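You operate a simulated robot arm through the tools that you are given. There is no shell and no other tool. Be economical: measure what you need, move in short steps, check, and stop when the job is done.

The job below is to be done with a simulated robot arm. You get a single attempt, and the scene is never put back.

TASK
Put one of the packs from the long bench on top of the beaker there.

Only the result counts: the job must be done as asked and must still hold three seconds after the hand-in. Knocking over, shifting, dropping, spilling or breaking anything else fails it.

THE ROBOT
A 7-joint arm with a two-finger parallel gripper, fixed in place. Base frame: the origin is at the foot of the arm, x ahead of it, y to its left, z up; the work surface is at about z = 0. Units: mm, degrees, N and s.
With the tool pointing down near the work surface it reaches from about 220 to 580 mm from the base axis. Its first joint turns from -66.0 to 66.0 degrees. Payload 2.5 kg.
The TCP is the grasp point between the finger pads, 23 mm short of the fingertips. In the tool frame z runs along the fingers and y along their closing line. The gripper opens to 94 mm. The fingers are 38 mm wide and 10 mm thick; the gripper's body (54 by 96 mm) begins 39 mm behind the TCP.
Orientation is told as [roll, pitch, yaw] about the base's x, y, z axes, in that order, counted from this pose: with the fingers straight down and closing along the base's y, the tool's x points along the base's -x, its y along +y and its z along -z.

THE INTERFACE
- The arm moves only by the tool move_arm. Its argument "plan" is a list of rows, each an object of numbers (a shift or turn left out is 0, a gripper value left out holds the last): "dx", "dy", "dz": the shift along the tool's x, y, z in units of 100 mm (1.0 is 100 mm); "wx", "wy", "wz": the turn, a rotation vector about the tool's x, y, z in units of 180 degrees (1.0 is 180 degrees); "hand": the opening, from 0 (shut) to 1 (fully open). In form: [{"dx": .., "dy": .., "dz": .., "wx": .., "wy": .., "wz": .., "hand": ..}, ...]. A call has 1 to 20 rows; each row is the pose to reach, as a shift and turn from the pose commanded when the call began, along the tool's axes at that moment. A call with a number of a shift or a turn outside -1 to 1 is refused whole. A row lasts 0.2 s, in which the tool goes at most 50 mm and 8.6 degrees; a call with a longer step from one row to the next is refused whole, and so is a gripper value outside its range. Where a pose cannot be reached the arm comes as near as it can. A force on the tool above 40 N (or 10 N above the force at the start of the call, whichever is more), or a blocked arm, ends the call early, and 0.2 s more pass. The fingers move at their own pace (about 108 mm/s each) and stop on an object; they squeeze with about 24 N. The grip force told is the motor's: it shows also when the fingers shut on nothing. Time passes only in rows, and 0.2 s behind the last, so rows that repeat a pose let the fingers close. It gives the time, the measured TCP pose, the force on the tool (base axes), the opening and the grip force at its end, in the units of the frame above (readings bear some noise), and new pictures: "show" is both (left out), scene, wrist or none.
- Cameras (640 x 400 px; columns grow to the right, rows downward): "scene" is fixed at [93.6, -395.1, 541.1]; the picture's right is [0.96, -0.26, 0.00], its down [-0.16, -0.58, -0.80] and it looks along [0.21, 0.77, -0.60] (base axes); focal length 241 px, centre (320, 200). "wrist" rides on the gripper at [86, 16, -74] in the tool frame; the picture's right is [-0.18, 0.98, 0.00], its down [-0.58, -0.11, -0.81] and it looks along [-0.79, -0.15, 0.59] (tool axes); focal length 243 px, centre (320, 200). There is no depth. A picture from a camera that has moved, and an enlarged one, comes with that camera's place and axes in the base frame and with its lens.
- inspect(camera, box): a new picture of the part [left, top, right, bottom] of that camera's present view, enlarged. No time passes.
- close_job(): hands the job in; it is judged then, once.

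Go step by step. Nothing tells you positions but the pictures and the camera data: compare them with the known pose of the tool, close in by small moves and look again before you grip or let go. The budget is 90 turns and 170 pictures, counting those below and the enlarged ones. Unless the task says otherwise, let go and move clear before handing in, and close with one line.

The tools are called after "Call:" as name(argument=value, ...) on one line, values as JSON. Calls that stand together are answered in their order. move_arm: Moves the arm, as the interface text tells. Its arguments: {"type":"object","properties":{"plan":{"type":"array","items":{"type":"object","properties":{"dx":{"type":"number"},"dy":{"type":"number"},"dz":{"type":"number"},"wx":{"type":"number"},"wy":{"type":"number"},"wz":{"type":"number"},"hand":{"type":"number"}}}},"show":{"type":"string","enum":["both","scene","wrist","none"]}},"required":["plan"]} The other tools are called the same way: inspect (camera, box) takes an enlarged picture of a part of a camera's view; close_job () hands the job in.

At the start:

```text
time: 0.0
tcp_pos: [244.0, 248.3, 372.7]
ee_rot: [-0.1, 0.0, 0.0]
force: [-0.4, 0.4, 0.1]
width: 93.9
finger_force: 0.0
```

scene: 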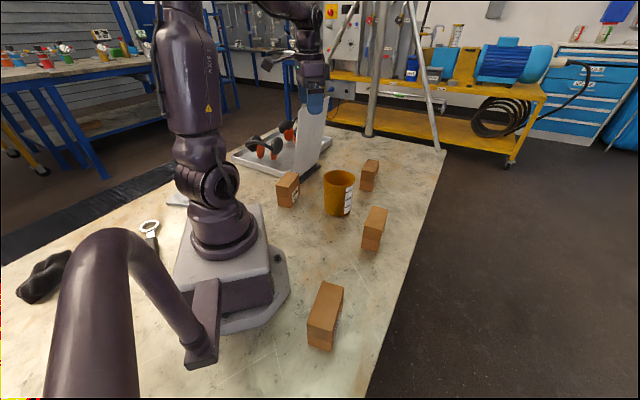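
wrist: 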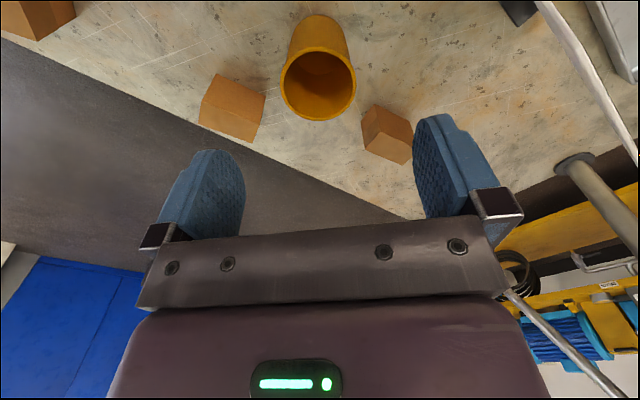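

I see an orange beaker and four brown packs on the bench. I'll take enlarged views first to measure them.

Call:
inspect(camera="scene", box=[260, 140, 420, 260])

Call:
inspect(camera="scene", box=[260, 260, 420, 360])

Call:
inspect(camera="wrist", box=[180, 0, 440, 170])

```text
3.33 times, centred on (340, 200) of scene
camera zoom: at [93.6, -395.1, 541.1], right [0.96, -0.26, 0.0], down [-0.16, -0.58, -0.8], along [0.21, 0.77, -0.6], focal length 803 px, centre (253, 200)
```

zoom: 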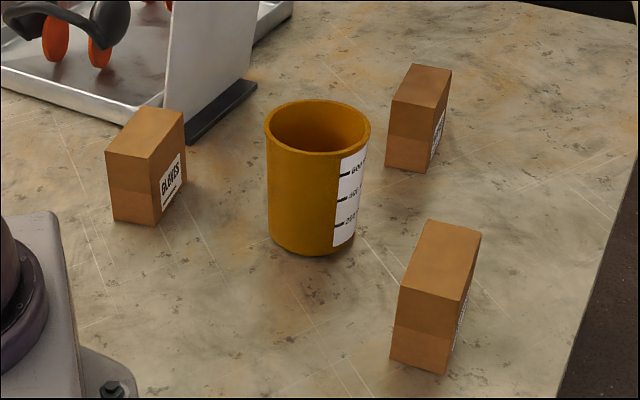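

```text
4.00 times, centred on (340, 310) of scene
camera zoom: at [93.6, -395.1, 541.1], right [0.96, -0.26, 0.0], down [-0.16, -0.58, -0.8], along [0.21, 0.77, -0.6], focal length 964 px, centre (240, -240)
```

zoom: 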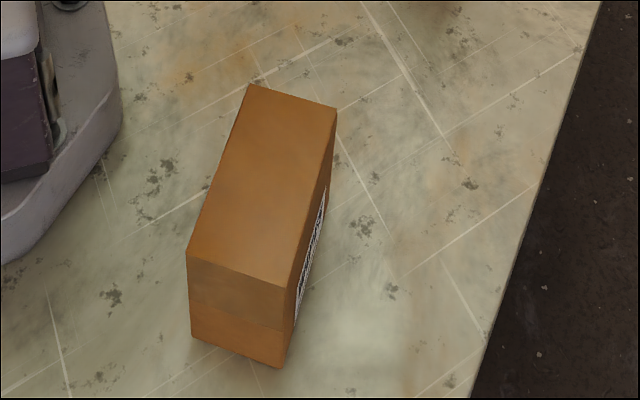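

```text
2.35 times, centred on (310, 85) of wrist
camera zoom: at [155.6, 265.3, 447.0], right [0.18, 0.98, 0.0], down [0.58, -0.11, 0.81], along [0.79, -0.15, -0.59], focal length 571 px, centre (344, 471)
```

zoom: 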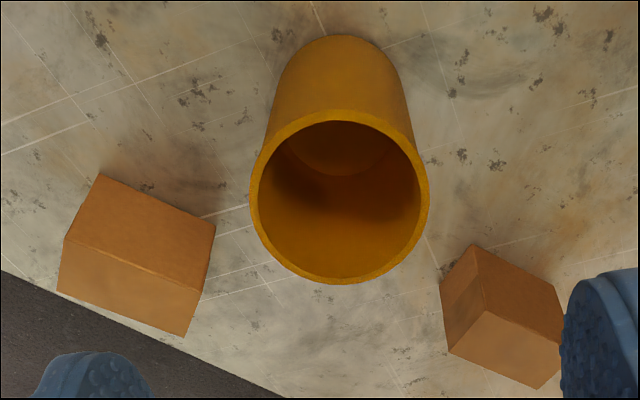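

The beaker is roughly at (330, 234), about 127 high with a rim about 104 across. The nearest reachable pack is around (386, 64), roughly 95 x 48 x 85. I'll shift toward them while staying high, for a second view.

Call:
move_arm(plan=[{"dx": 0.1, "dy": -0.3, "hand": 1}, {"dx": 0.1, "dy": -0.6, "hand": 1}, {"dx": 0.1, "dy": -0.9, "hand": 1}, {"dx": 0.1, "dy": -1.0, "hand": 1}], show="wrist")

```text
time: 1.0
tcp_pos: [231.8, 147.7, 371.3]
ee_rot: [0.1, 0.0, 0.1]
force: [0.4, -0.2, -0.1]
width: 93.9
finger_force: 0.0
camera wrist: at [145.8, 164.8, 446.4], right [0.18, 0.98, 0.0], down [0.58, -0.11, 0.81], along [0.79, -0.15, -0.59], focal length 243 px, centre (320, 200)
```

wrist: 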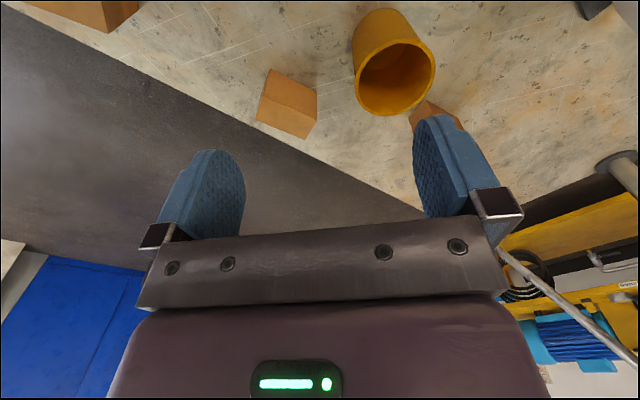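

The wrist view shows the pack and beaker in the upper part of the picture. I'll zoom in to measure both.

Call:
inspect(camera="wrist", box=[245, 0, 445, 140])

```text
2.86 times, centred on (345, 70) of wrist
camera zoom: at [145.8, 164.8, 446.4], right [0.18, 0.98, 0.0], down [0.58, -0.11, 0.81], along [0.79, -0.15, -0.59], focal length 693 px, centre (249, 571)
```

zoom: 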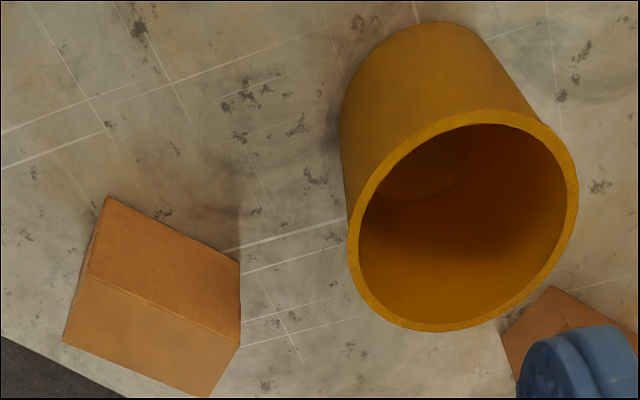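

Triangulated: pack centre is about (384, 60), long side at a heading of about 52°, size 94 x 48 x 90. The rim centre is about (325, 231) at z of about 129. I'll move towards the pack while turning the tool so the fingers close across the pack's short side.

Call:
move_arm(plan=[{"dx": -0.15, "dy": -0.13, "dz": 0.1, "wz": -0.042}, {"dx": -0.3, "dy": -0.26, "dz": 0.2, "wz": -0.084}, {"dx": -0.45, "dy": -0.39, "dz": 0.3, "wz": -0.126}, {"dx": -0.6, "dy": -0.52, "dz": 0.4, "wz": -0.168}, {"dx": -0.75, "dy": -0.65, "dz": 0.5, "wz": -0.21}, {"dx": -0.9, "dy": -0.78, "dz": 0.6, "wz": -0.252}, {"dx": -1.0, "dy": -0.875, "dz": 0.7, "wz": -0.289}, {"dx": -1.0, "dy": -0.875, "dz": 0.7, "wz": -0.289}])

```text
time: 2.8
tcp_pos: [332.5, 60.6, 303.0]
ee_rot: [-0.1, 0.0, 52.1]
force: [0.7, -0.2, -0.1]
width: 94.0
finger_force: 0.1
camera wrist: at [266.4, 3.5, 376.8], right [-0.66, 0.75, 0.0], down [0.44, 0.39, 0.81], along [0.6, 0.53, -0.59], focal length 243 px, centre (320, 200)
```

scene: 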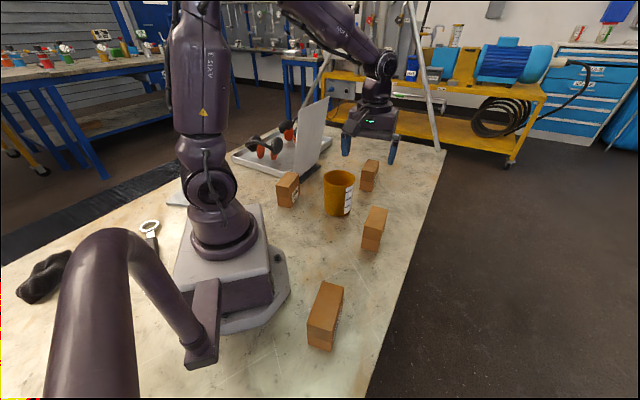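
wrist: 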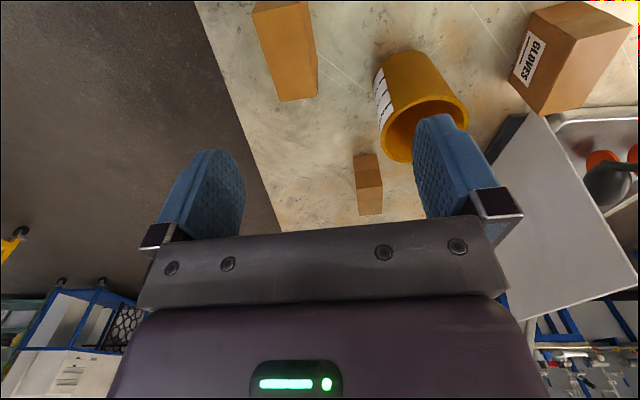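

The tool is turned to about 52°, and the pack is in the upper part of the wrist picture. I'll zoom in for a precise measurement.

Call:
inspect(camera="wrist", box=[230, 0, 390, 110])

Call:
inspect(camera="wrist", box=[350, 30, 500, 180])

```text
3.64 times, centred on (310, 55) of wrist
camera zoom: at [266.4, 3.5, 376.8], right [-0.66, 0.75, 0.0], down [0.44, 0.39, 0.81], along [0.6, 0.53, -0.59], focal length 882 px, centre (356, 727)
```

zoom: 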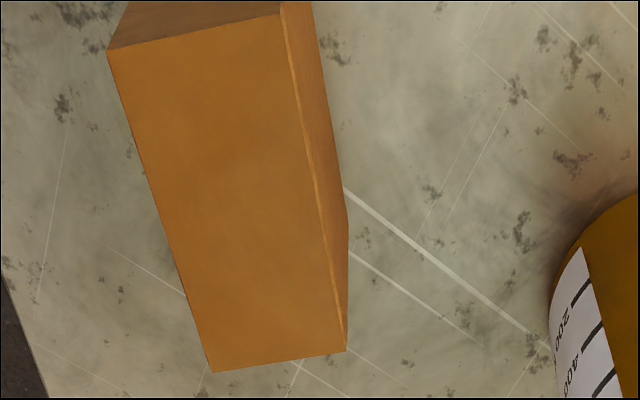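

```text
2.67 times, centred on (425, 105) of wrist
camera zoom: at [266.4, 3.5, 376.8], right [-0.66, 0.75, 0.0], down [0.44, 0.39, 0.81], along [0.6, 0.53, -0.59], focal length 647 px, centre (40, 453)
```

zoom: 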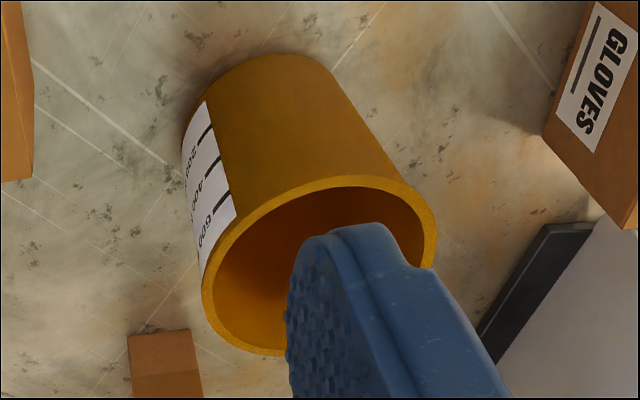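

The pack centre is (384, 60.4) with its long side at about 51°, and the beaker rim centre is about (328.5, 231) with outer radius 52. Next I'll move above the pack and part of the way down.

Call:
move_arm(plan=[{"dx": -0.16, "dy": -0.2, "dz": 0.15, "wz": 0.005}, {"dx": -0.315, "dy": -0.408, "dz": 0.4, "wz": 0.005}, {"dx": -0.315, "dy": -0.408, "dz": 0.7, "wz": 0.005}, {"dx": -0.315, "dy": -0.408, "dz": 1.0, "wz": 0.005}, {"dx": -0.315, "dy": -0.408, "dz": 1.0, "wz": 0.005}])

```text
time: 4.0
tcp_pos: [384.3, 59.1, 201.7]
ee_rot: [0.0, 0.0, 51.1]
force: [0.7, 0.1, 0.3]
width: 94.2
finger_force: 0.0
camera wrist: at [316.3, 3.7, 275.8], right [-0.65, 0.76, 0.0], down [0.45, 0.38, 0.81], along [0.61, 0.52, -0.59], focal length 243 px, centre (320, 200)
```

scene: 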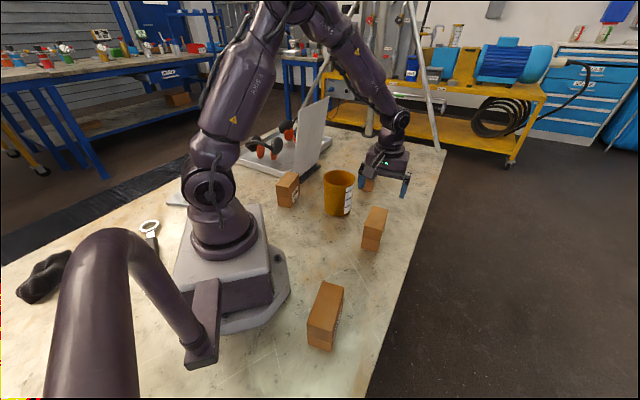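
wrist: 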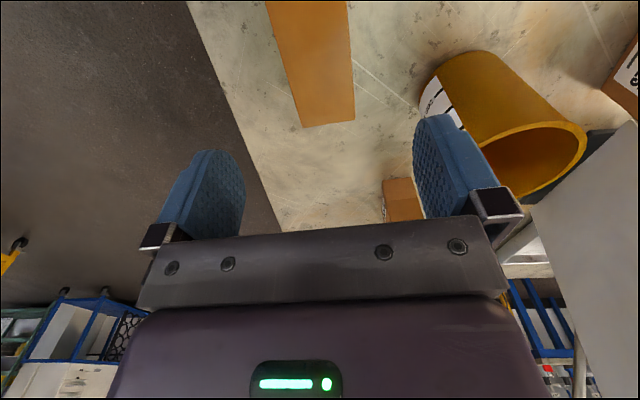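

The far end of the pack confirms the position, so I'll descend around it with the fingers open.

Call:
move_arm(plan=[{"dx": -0.005, "dy": 0.004, "dz": 0.25}, {"dx": -0.005, "dy": 0.004, "dz": 0.5}, {"dx": -0.005, "dy": 0.004, "dz": 0.7}, {"dx": -0.005, "dy": 0.004, "dz": 0.85}, {"dx": -0.005, "dy": 0.004, "dz": 1.0}, {"dx": -0.005, "dy": 0.004, "dz": 1.0}])

```text
time: 5.4
tcp_pos: [383.5, 61.5, 102.6]
ee_rot: [0.0, 0.0, 51.1]
force: [1.2, -0.1, 0.6]
width: 94.0
finger_force: 0.0
camera wrist: at [316.7, 4.4, 176.7], right [-0.65, 0.76, 0.0], down [0.45, 0.38, 0.81], along [0.61, 0.52, -0.59], focal length 243 px, centre (320, 200)
```

scene: 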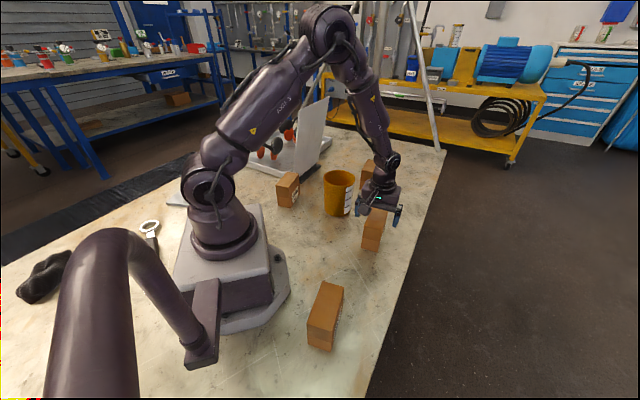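
wrist: 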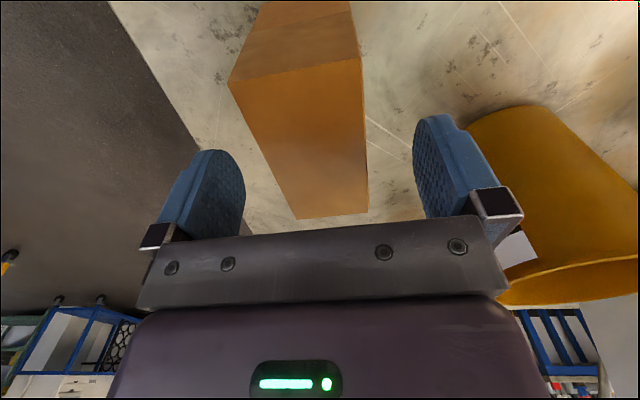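

The pack is centred between the fingers. I'll go down to a TCP height of about 60 and close the hand.

Call:
move_arm(plan=[{"dz": 0.15}, {"dz": 0.3}, {"dz": 0.425}, {"dz": 0.425}, {"dz": 0.425, "hand": 0.6}, {"dz": 0.425, "hand": 0.45}, {"dz": 0.425, "hand": 0.3}, {"dz": 0.425, "hand": 0.3}, {"dz": 0.425, "hand": 0.3}])

```text
time: 7.4
tcp_pos: [384.2, 61.9, 59.1]
ee_rot: [0.1, 0.0, 51.2]
force: [-0.4, -0.2, 0.5]
width: 49.8
finger_force: 23.7
camera wrist: at [317.0, 4.7, 134.8], right [-0.65, 0.76, 0.0], down [0.45, 0.38, 0.81], along [0.61, 0.52, -0.59], focal length 243 px, centre (320, 200)
```

scene: 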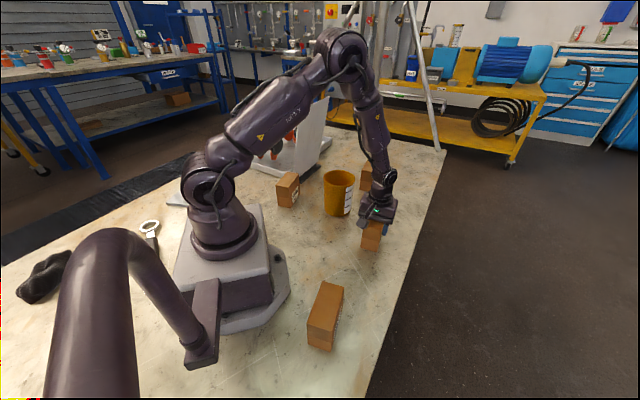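
wrist: 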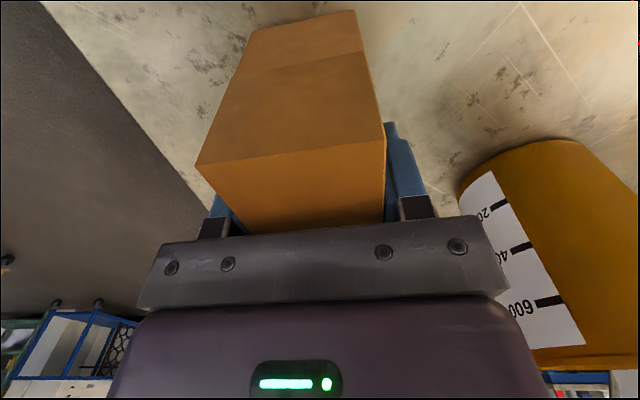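

The pack is held at 49.8 mm wide, with its centre about at the TCP. I'll lift it straight up.

Call:
move_arm(plan=[{"dz": -0.1, "hand": 0.3}, {"dz": -0.3}, {"dz": -0.5}, {"dz": -0.75}, {"dz": -1.0}, {"dz": -1.0}], show="scene")

Call:
move_arm(plan=[{"dz": -0.25}, {"dz": -0.5}, {"dz": -0.75}, {"dz": -0.95}, {"dz": -0.95}])

```text
time: 8.8
tcp_pos: [383.5, 62.0, 160.3]
ee_rot: [0.0, 0.0, 51.2]
force: [-0.2, 0.6, -1.9]
width: 49.5
finger_force: 24.4
```

scene: 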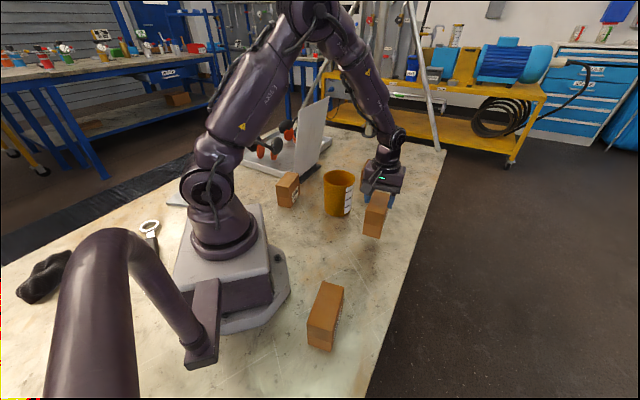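

```text
time: 10.0
tcp_pos: [384.7, 61.1, 255.0]
ee_rot: [-0.1, 0.0, 51.3]
force: [-0.1, -0.4, -1.7]
width: 49.6
finger_force: 23.8
camera wrist: at [316.6, 4.7, 329.6], right [-0.65, 0.76, 0.0], down [0.45, 0.38, 0.81], along [0.61, 0.52, -0.59], focal length 243 px, centre (320, 200)
```

scene: 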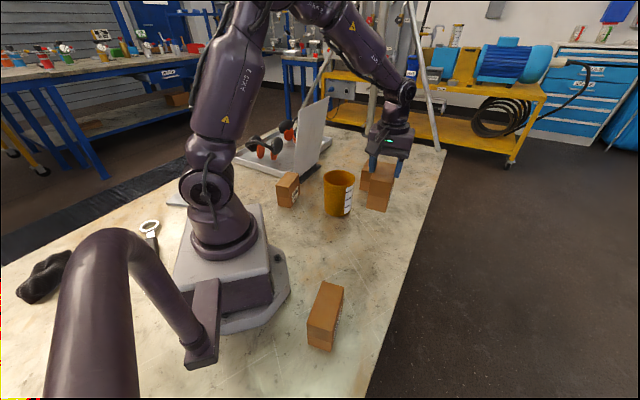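
wrist: 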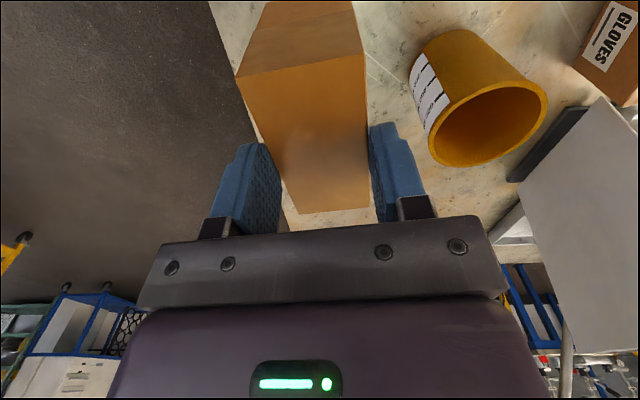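

The pack now looks lower in the fingers than when I gripped it. I'll check for slip before doing anything else.

Call:
inspect(camera="wrist", box=[200, 0, 460, 240])

Call:
inspect(camera="scene", box=[320, 80, 450, 230])

```text
1.67 times, centred on (330, 120) of wrist
camera zoom: at [316.6, 4.7, 329.6], right [-0.65, 0.76, 0.0], down [0.45, 0.38, 0.81], along [0.61, 0.52, -0.59], focal length 404 px, centre (303, 333)
```

zoom: 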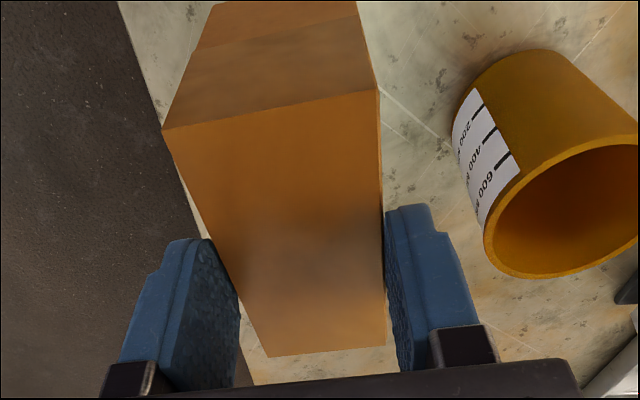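

```text
2.67 times, centred on (385, 155) of scene
camera zoom: at [93.6, -395.1, 541.1], right [0.96, -0.26, 0.0], down [-0.16, -0.58, -0.8], along [0.21, 0.77, -0.6], focal length 642 px, centre (147, 320)
```

zoom: 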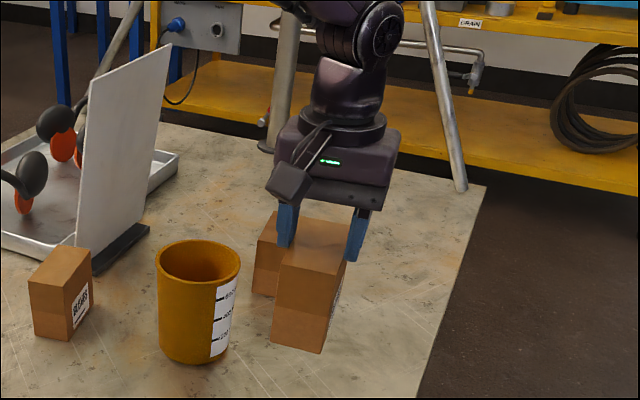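

The pack has slipped about 45 mm down in the fingers, and only about 9 mm is still held. Its bottom is near z = 150. I'll lower it back where it stood and regrip.

Call:
move_arm(plan=[{"dz": 0.1, "hand": 0}, {"dz": 0.3}, {"dz": 0.5}, {"dz": 0.7}, {"dz": 0.9}, {"dz": 1.0}])

```text
time: 11.4
tcp_pos: [384.1, 61.6, 154.2]
ee_rot: [0.0, 0.0, 51.3]
force: [0.3, 0.2, -1.5]
width: 49.7
finger_force: 24.1
camera wrist: at [316.6, 4.6, 229.6], right [-0.65, 0.76, 0.0], down [0.45, 0.38, 0.81], along [0.61, 0.52, -0.59], focal length 243 px, centre (320, 200)
```

scene: 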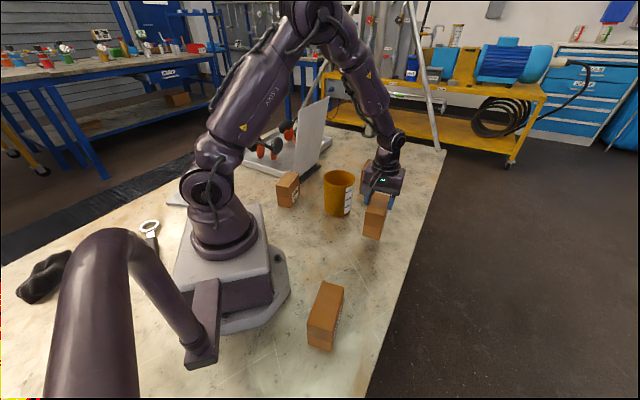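
wrist: 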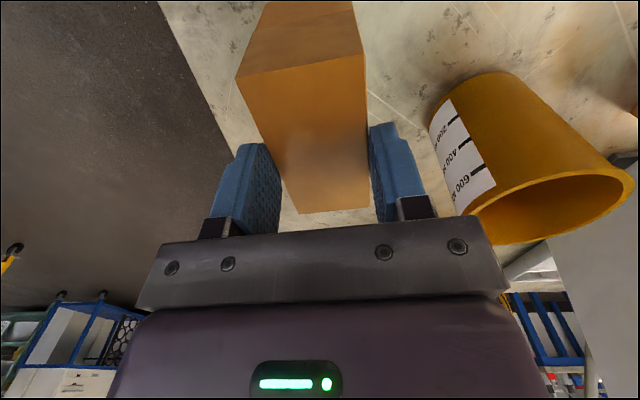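

No further slip occurred: the pack sits level and steady with its top 15 mm below the TCP, so this grip holds. I'll lift gently again and then carry it towards the beaker.

Call:
move_arm(plan=[{"dz": -0.07}, {"dz": -0.2}, {"dz": -0.35}, {"dz": -0.5}, {"dz": -0.65}, {"dz": -0.8}, {"dz": -0.93}, {"dz": -1.0}], show="wrist")

```text
time: 13.2
tcp_pos: [383.5, 61.2, 254.2]
ee_rot: [0.0, 0.0, 51.1]
force: [-0.2, -0.1, -1.6]
width: 49.5
finger_force: 24.4
camera wrist: at [316.8, 4.6, 329.4], right [-0.65, 0.76, 0.0], down [0.45, 0.38, 0.81], along [0.61, 0.52, -0.59], focal length 243 px, centre (320, 200)
```

wrist: 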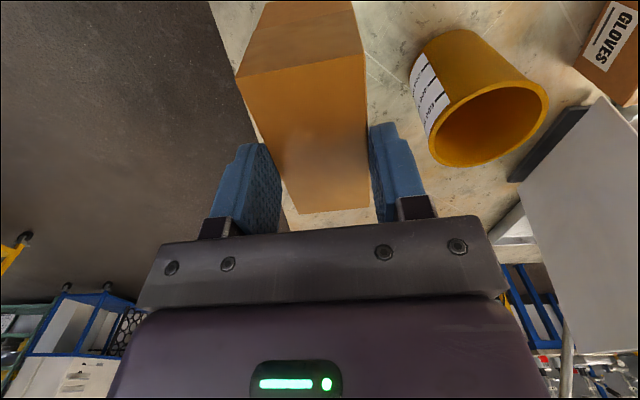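

The grip is stable. The beaker is unobstructed here, so I'll measure its rim again.

Call:
inspect(camera="wrist", box=[400, 20, 560, 180])

```text
2.50 times, centred on (480, 100) of wrist
camera zoom: at [316.8, 4.6, 329.4], right [-0.65, 0.76, 0.0], down [0.45, 0.38, 0.81], along [0.61, 0.52, -0.59], focal length 606 px, centre (-80, 450)
```

zoom: 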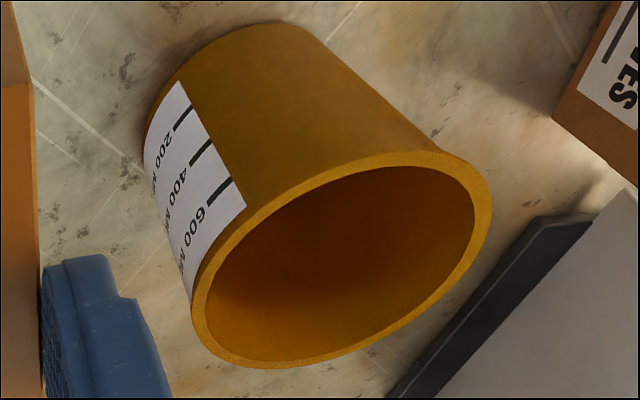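

The rim centre is confirmed at (328, 230.6), with outer radius 52 and inner radius about 47. The pack's corners will rest on the rim with about 7 mm of overlap. I'll carry it over gently.

Call:
move_arm(plan=[{"dx": -0.04, "dy": 0.06}, {"dx": -0.12, "dy": 0.18}, {"dx": -0.2, "dy": 0.3}, {"dx": -0.28, "dy": 0.42}, {"dx": -0.36, "dy": 0.54}, {"dx": -0.44, "dy": 0.66}, {"dx": -0.52, "dy": 0.78}, {"dx": -0.58, "dy": 0.87}, {"dx": -0.6, "dy": 0.9}], show="wrist")

```text
time: 15.2
tcp_pos: [352.8, 164.5, 254.0]
ee_rot: [0.0, -0.1, 51.2]
force: [-0.3, -0.3, -1.3]
width: 49.3
finger_force: 24.2
camera wrist: at [284.5, 108.2, 329.2], right [-0.65, 0.76, 0.0], down [0.45, 0.38, 0.81], along [0.61, 0.52, -0.59], focal length 243 px, centre (320, 200)
```

wrist: 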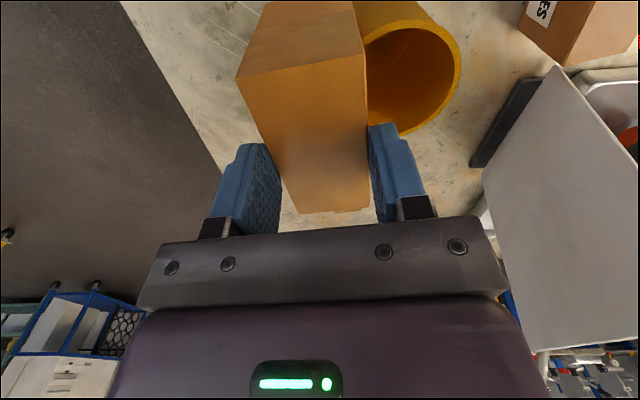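

The grip is still stable. I'll finish the carry to above the rim centre.

Call:
move_arm(plan=[{"dx": -0.04, "dy": 0.06}, {"dx": -0.1, "dy": 0.16}, {"dx": -0.17, "dy": 0.27}, {"dx": -0.24, "dy": 0.38}, {"dx": -0.31, "dy": 0.49}, {"dx": -0.35, "dy": 0.56}, {"dx": -0.367, "dy": 0.588}, {"dx": -0.367, "dy": 0.588}])

Call:
inspect(camera="scene", box=[280, 90, 410, 230])

Call:
inspect(camera="wrist", box=[200, 0, 460, 220])

```text
time: 17.0
tcp_pos: [328.1, 229.3, 254.6]
ee_rot: [-0.1, 0.0, 51.1]
force: [0.5, 0.0, -1.5]
width: 49.1
finger_force: 23.8
camera wrist: at [261.5, 173.7, 329.6], right [-0.65, 0.76, 0.0], down [0.45, 0.38, 0.81], along [0.61, 0.52, -0.59], focal length 243 px, centre (320, 200)
```

scene: 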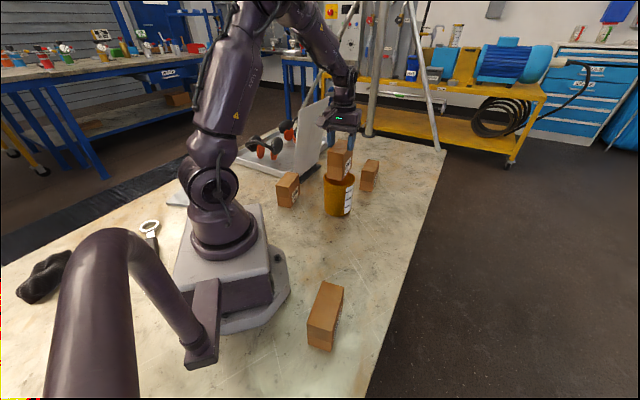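
wrist: 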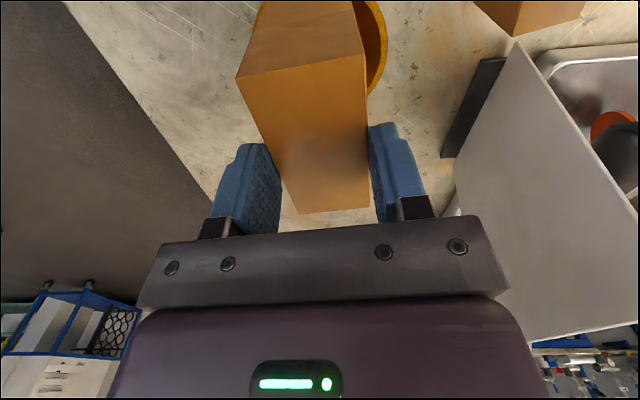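

```text
2.86 times, centred on (345, 160) of scene
camera zoom: at [93.6, -395.1, 541.1], right [0.96, -0.26, 0.0], down [-0.16, -0.58, -0.8], along [0.21, 0.77, -0.6], focal length 688 px, centre (249, 314)
```

zoom: 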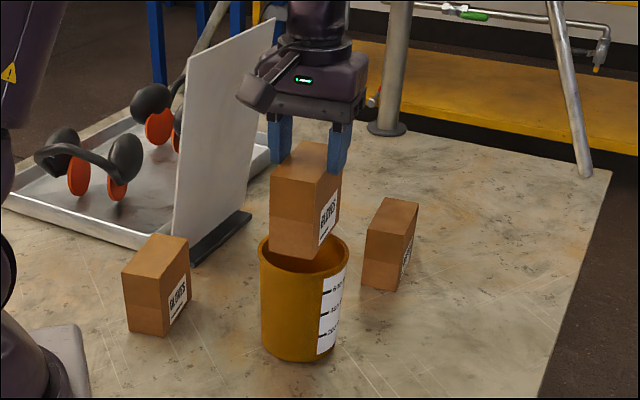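

```text
1.82 times, centred on (330, 110) of wrist
camera zoom: at [261.5, 173.7, 329.6], right [-0.65, 0.76, 0.0], down [0.45, 0.38, 0.81], along [0.61, 0.52, -0.59], focal length 441 px, centre (302, 364)
```

zoom: 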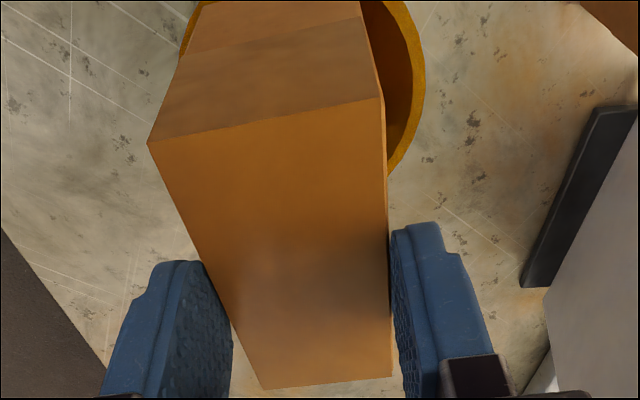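

The pack centre is within about 1 mm of the rim centre, and its bottom is about 20 mm above the rim. I'll lower it in small steps and watch the force.

Call:
move_arm(plan=[{"dz": 0.03}, {"dz": 0.06}, {"dz": 0.09}, {"dz": 0.12}, {"dz": 0.15}, {"dz": 0.15}], show="none")

Call:
inspect(camera="scene", box=[300, 110, 380, 230])

```text
time: 18.4
tcp_pos: [328.7, 230.9, 238.3]
ee_rot: [0.0, -0.1, 51.1]
force: [-0.6, 0.0, -2.0]
width: 49.4
finger_force: 24.1
```

```text
3.33 times, centred on (340, 170) of scene
camera zoom: at [93.6, -395.1, 541.1], right [0.96, -0.26, 0.0], down [-0.16, -0.58, -0.8], along [0.21, 0.77, -0.6], focal length 803 px, centre (253, 300)
```

zoom: 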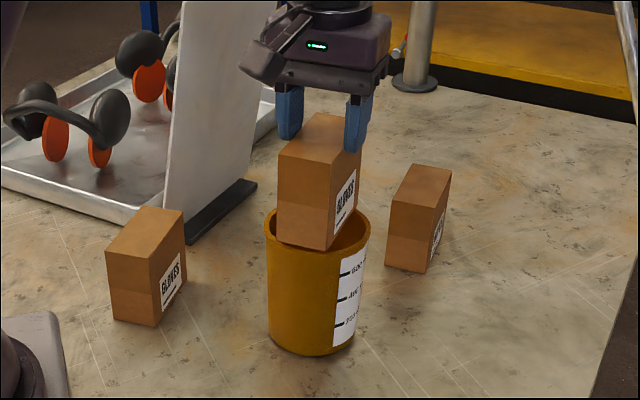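

It is close to contact, so I'll continue down in 1 mm rows.

Call:
move_arm(plan=[{"dz": 0.01}, {"dz": 0.02}, {"dz": 0.03}, {"dz": 0.03}], show="none")

Call:
move_arm(plan=[{"dz": 0.01}, {"dz": 0.02}, {"dz": 0.02}], show="scene")

```text
time: 19.4
tcp_pos: [329.0, 230.7, 236.8]
ee_rot: [0.1, 0.0, 51.1]
force: [-0.9, -0.8, 0.5]
width: 49.2
finger_force: 24.1
```

```text
time: 20.2
tcp_pos: [329.4, 230.8, 235.0]
ee_rot: [-0.1, -0.1, 51.1]
force: [-4.1, -5.4, 27.0]
width: 49.7
finger_force: 24.0
```

scene: 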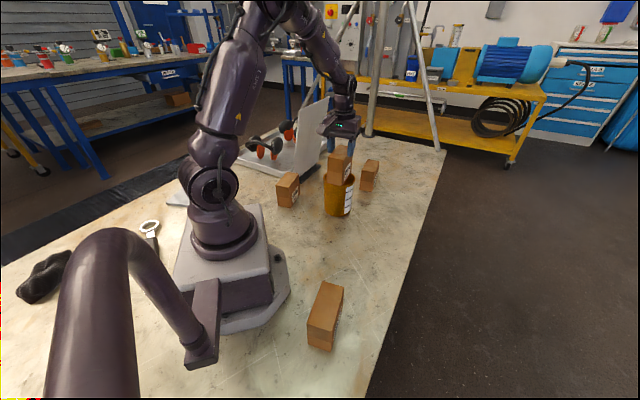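

Contact is made, at 27 N of upward force. I'll ease back up about 1.5 mm and look at the seat before letting go.

Call:
move_arm(plan=[{"dz": -0.01}, {"dz": -0.015}, {"dz": -0.015}], show="wrist")

Call:
inspect(camera="scene", box=[310, 140, 370, 220])

Call:
inspect(camera="wrist", box=[200, 0, 460, 220])

```text
time: 21.0
tcp_pos: [329.5, 230.9, 235.9]
ee_rot: [0.0, -0.1, 51.1]
force: [2.3, -0.1, 9.1]
width: 49.7
finger_force: 23.6
camera wrist: at [261.9, 173.9, 310.6], right [-0.65, 0.76, 0.0], down [0.45, 0.38, 0.81], along [0.61, 0.52, -0.59], focal length 243 px, centre (320, 200)
```

wrist: 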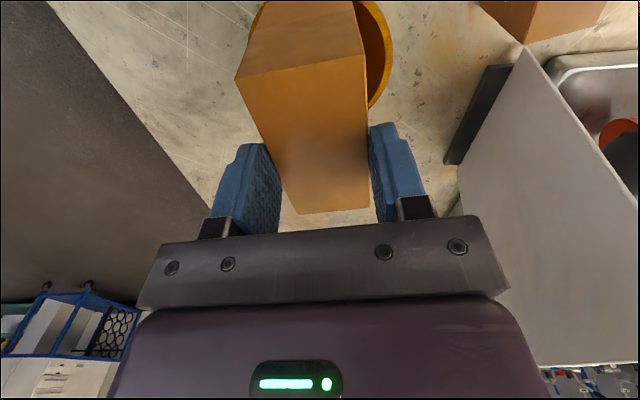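

```text
5.00 times, centred on (340, 180) of scene
camera zoom: at [93.5, -395.2, 541.0], right [0.96, -0.26, 0.0], down [-0.16, -0.58, -0.8], along [0.21, 0.77, -0.6], focal length 1205 px, centre (220, 300)
```

zoom: 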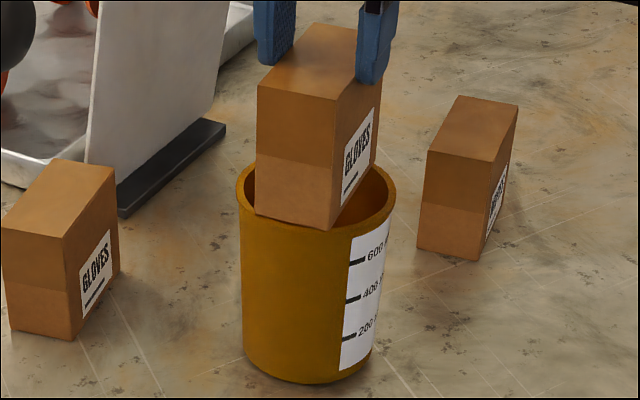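

```text
1.82 times, centred on (330, 110) of wrist
camera zoom: at [261.9, 173.9, 310.6], right [-0.65, 0.76, 0.0], down [0.45, 0.38, 0.81], along [0.61, 0.52, -0.59], focal length 441 px, centre (302, 364)
```

zoom: 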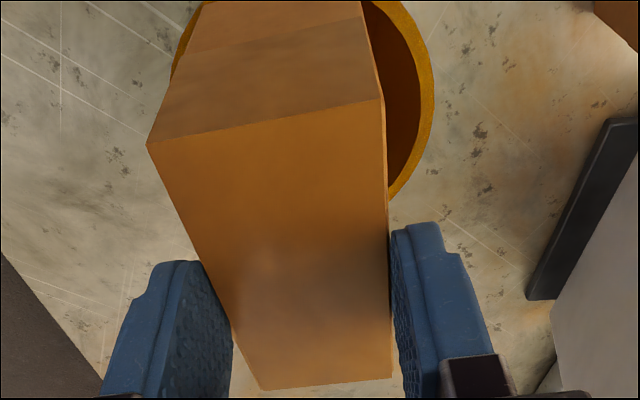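

The pack is in contact. The scene view suggests the near corners may be only just on the rim, so I'll look closer before letting go.

Call:
inspect(camera="scene", box=[320, 165, 362, 195])

Call:
inspect(camera="wrist", box=[230, 0, 410, 120])

```text
13.33 times, centred on (341, 180) of scene
camera zoom: at [93.5, -395.2, 541.0], right [0.96, -0.26, 0.0], down [-0.16, -0.58, -0.8], along [0.21, 0.77, -0.6], focal length 3213 px, centre (40, 467)
```

zoom: 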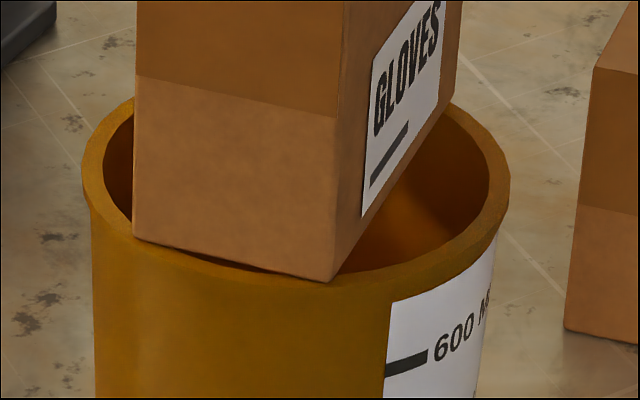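

```text
3.33 times, centred on (320, 60) of wrist
camera zoom: at [261.9, 173.9, 310.6], right [-0.65, 0.76, 0.0], down [0.45, 0.38, 0.81], along [0.61, 0.52, -0.59], focal length 809 px, centre (320, 667)
```

zoom: 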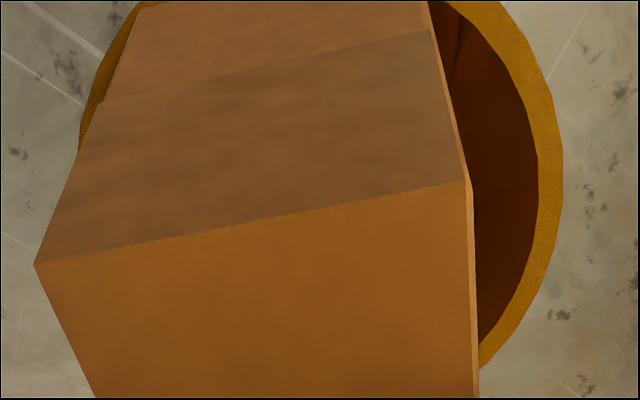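

Both views say the pack sits about 5 mm too far along its long axis, and the near corners have only 1–2 mm on the rim. I'll lift slightly, shift 5 mm back along tool +x, and set it down again.

Call:
move_arm(plan=[{"dz": -0.02}, {"dz": -0.05}, {"dz": -0.07}, {"dx": 0.02, "dz": -0.07}, {"dx": 0.04, "dz": -0.07}, {"dx": 0.05, "dz": -0.07}, {"dx": 0.05, "dz": -0.07}], show="none")

Call:
move_arm(plan=[{"dz": 0.02}, {"dz": 0.04}, {"dz": 0.055}, {"dz": 0.055}], show="none")

Call:
inspect(camera="scene", box=[320, 165, 362, 195])

```text
time: 22.6
tcp_pos: [325.0, 225.9, 243.8]
ee_rot: [0.1, 0.0, 51.1]
force: [-0.7, 0.2, -3.1]
width: 49.8
finger_force: 24.1
```

```text
time: 23.6
tcp_pos: [326.3, 225.4, 237.7]
ee_rot: [-0.1, 0.0, 51.1]
force: [-0.5, 0.6, -1.5]
width: 49.3
finger_force: 24.0
```

```text
13.33 times, centred on (341, 180) of scene
camera zoom: at [93.6, -395.1, 541.1], right [0.96, -0.26, 0.0], down [-0.16, -0.58, -0.8], along [0.21, 0.77, -0.6], focal length 3213 px, centre (40, 467)
```

zoom: 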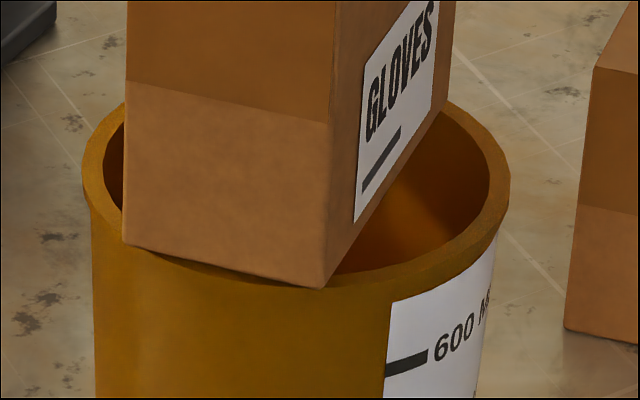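

The near corners now sit over the outer part of the rim, as expected when centred. I'll lower to touch.

Call:
move_arm(plan=[{"dz": 0.01}, {"dz": 0.015}, {"dz": 0.015}], show="none")

Call:
inspect(camera="scene", box=[320, 165, 362, 195])

```text
time: 24.4
tcp_pos: [326.3, 225.2, 234.9]
ee_rot: [0.0, 0.0, 51.1]
force: [-0.4, -0.7, -1.5]
width: 49.4
finger_force: 24.5
```

```text
13.33 times, centred on (341, 180) of scene
camera zoom: at [93.6, -395.1, 541.1], right [0.96, -0.26, 0.0], down [-0.16, -0.58, -0.8], along [0.21, 0.77, -0.6], focal length 3213 px, centre (40, 467)
```

zoom: 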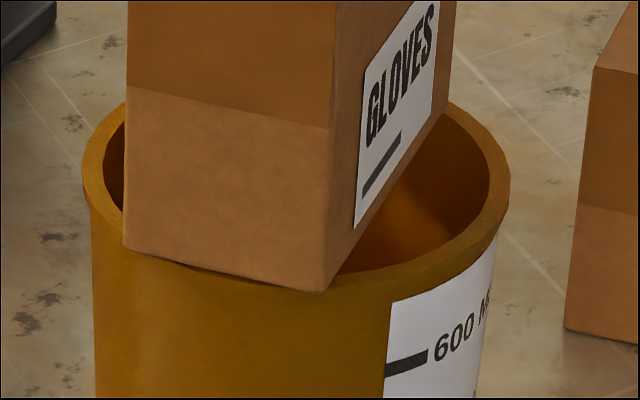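

There is no contact yet, so I'll lower a little more.

Call:
move_arm(plan=[{"dz": 0.005}, {"dz": 0.01}, {"dz": 0.01}], show="none")

```text
time: 25.2
tcp_pos: [326.6, 224.9, 236.6]
ee_rot: [0.1, -0.2, 51.1]
force: [-2.3, -1.6, 11.4]
width: 49.5
finger_force: 24.0
```

Contact is made at 11 N. I'll relax by 0.4 mm and check the seat once more.

Call:
move_arm(plan=[{"dz": -0.004}, {"dz": -0.004}], show="none")

Call:
inspect(camera="scene", box=[320, 165, 362, 195])

Call:
inspect(camera="wrist", box=[220, 0, 420, 140])

```text
time: 25.8
tcp_pos: [326.0, 226.3, 235.8]
ee_rot: [0.1, -0.1, 51.1]
force: [-0.1, -0.6, 5.0]
width: 49.5
finger_force: 24.2
```

```text
13.33 times, centred on (341, 180) of scene
camera zoom: at [93.5, -395.1, 541.1], right [0.96, -0.26, 0.0], down [-0.16, -0.58, -0.8], along [0.21, 0.77, -0.6], focal length 3213 px, centre (40, 467)
```

zoom: 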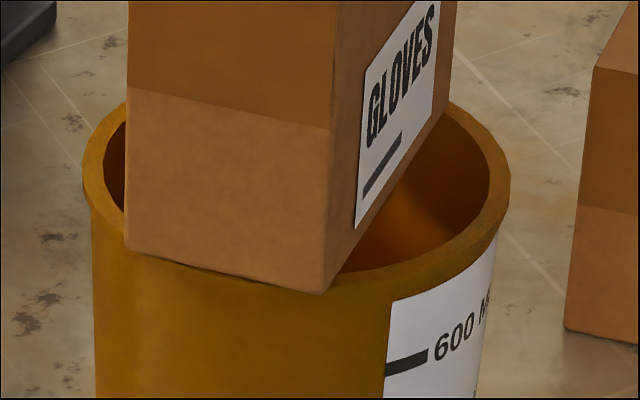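

```text
2.86 times, centred on (320, 70) of wrist
camera zoom: at [258.6, 169.6, 310.7], right [-0.65, 0.76, 0.0], down [0.45, 0.38, 0.81], along [0.61, 0.52, -0.59], focal length 693 px, centre (320, 571)
```

zoom: 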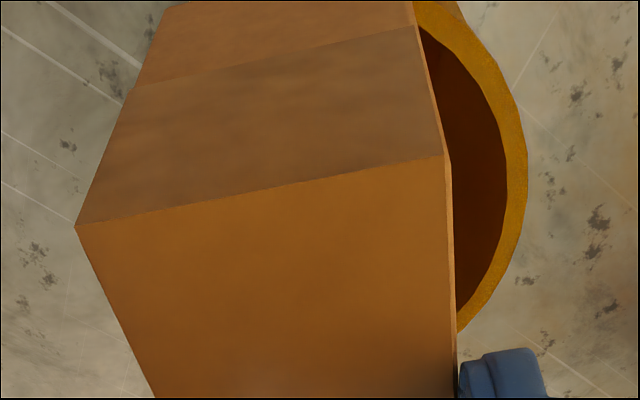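

The pack is centred on the rim and just resting there. I'll open the hand gradually.

Call:
move_arm(plan=[{"hand": 0.55}, {"hand": 0.62}, {"hand": 0.75}, {"hand": 0.85}, {"hand": 0.85}])

Call:
inspect(camera="scene", box=[310, 130, 380, 220])

```text
time: 27.0
tcp_pos: [325.7, 225.9, 235.3]
ee_rot: [0.1, 0.0, 51.1]
force: [0.1, -0.3, 0.4]
width: 79.8
finger_force: 0.0
camera wrist: at [258.5, 169.5, 310.8], right [-0.65, 0.76, 0.0], down [0.45, 0.38, 0.81], along [0.61, 0.52, -0.59], focal length 243 px, centre (320, 200)
```

scene: 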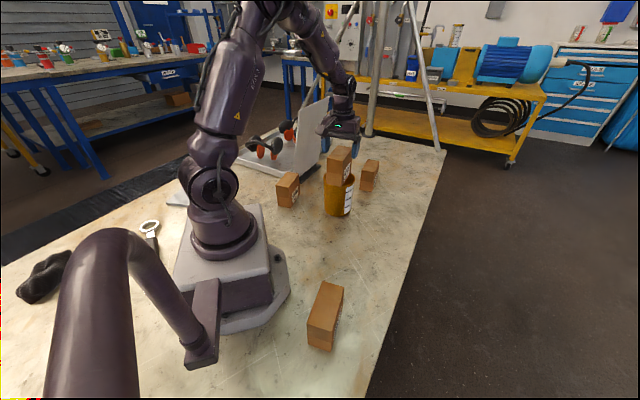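
wrist: 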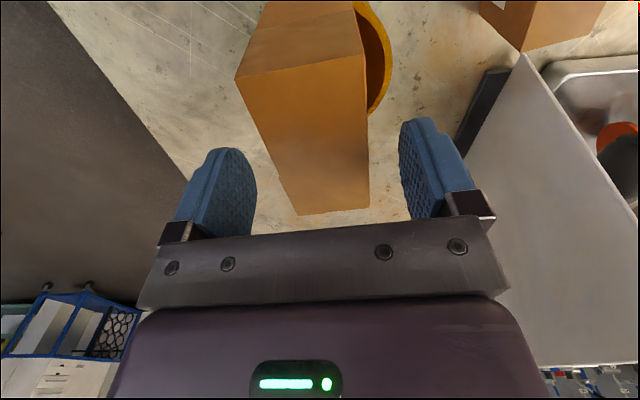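

```text
4.44 times, centred on (345, 175) of scene
camera zoom: at [93.6, -395.1, 541.1], right [0.96, -0.26, 0.0], down [-0.16, -0.58, -0.8], along [0.21, 0.77, -0.6], focal length 1071 px, centre (209, 311)
```

zoom: 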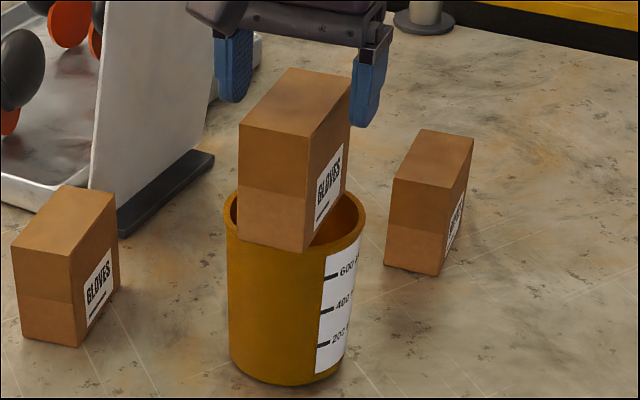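

The pack stays level on the rim with the fingers clear of it. I'll rise straight up and check again.

Call:
move_arm(plan=[{"dz": -0.1}, {"dz": -0.3}, {"dz": -0.55}, {"dz": -0.8}, {"dz": -1.0}, {"dz": -1.0}, {"dz": -1.0}, {"dz": -1.0}, {"dz": -1.0}, {"dz": -1.0}], show="wrist")

Call:
inspect(camera="scene", box=[310, 130, 380, 220])

```text
time: 29.2
tcp_pos: [325.6, 225.6, 335.7]
ee_rot: [0.0, 0.0, 51.1]
force: [-0.5, 0.1, 0.5]
width: 80.0
finger_force: 0.1
camera wrist: at [258.7, 169.8, 410.6], right [-0.65, 0.76, 0.0], down [0.45, 0.38, 0.81], along [0.61, 0.52, -0.59], focal length 243 px, centre (320, 200)
```

wrist: 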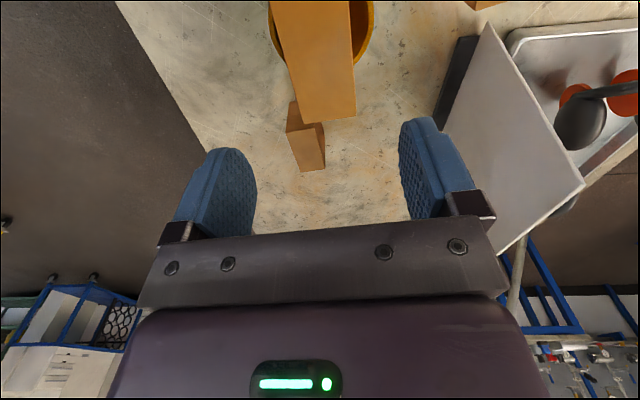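

```text
4.44 times, centred on (345, 175) of scene
camera zoom: at [93.6, -395.1, 541.1], right [0.96, -0.26, 0.0], down [-0.16, -0.58, -0.8], along [0.21, 0.77, -0.6], focal length 1071 px, centre (209, 311)
```

zoom: 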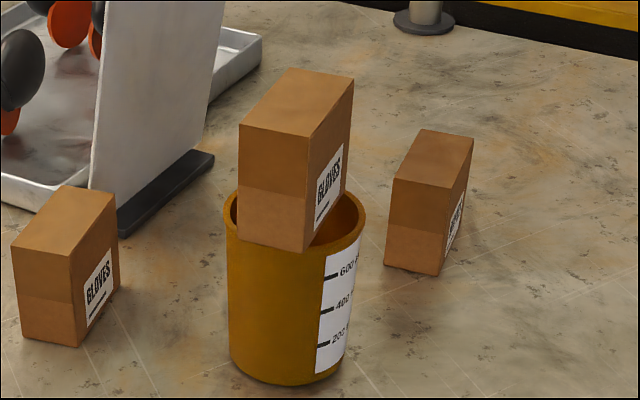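

The pack stands still on the beaker's rim, the arm is clear, and nothing else has moved. I'm handing in.

Call:
close_job()

```text
The job is handed in.
```

The job is handed in: one glove pack is resting level on the beaker's rim, the gripper is open and clear above it, and nothing else looked disturbed in the last pictures.
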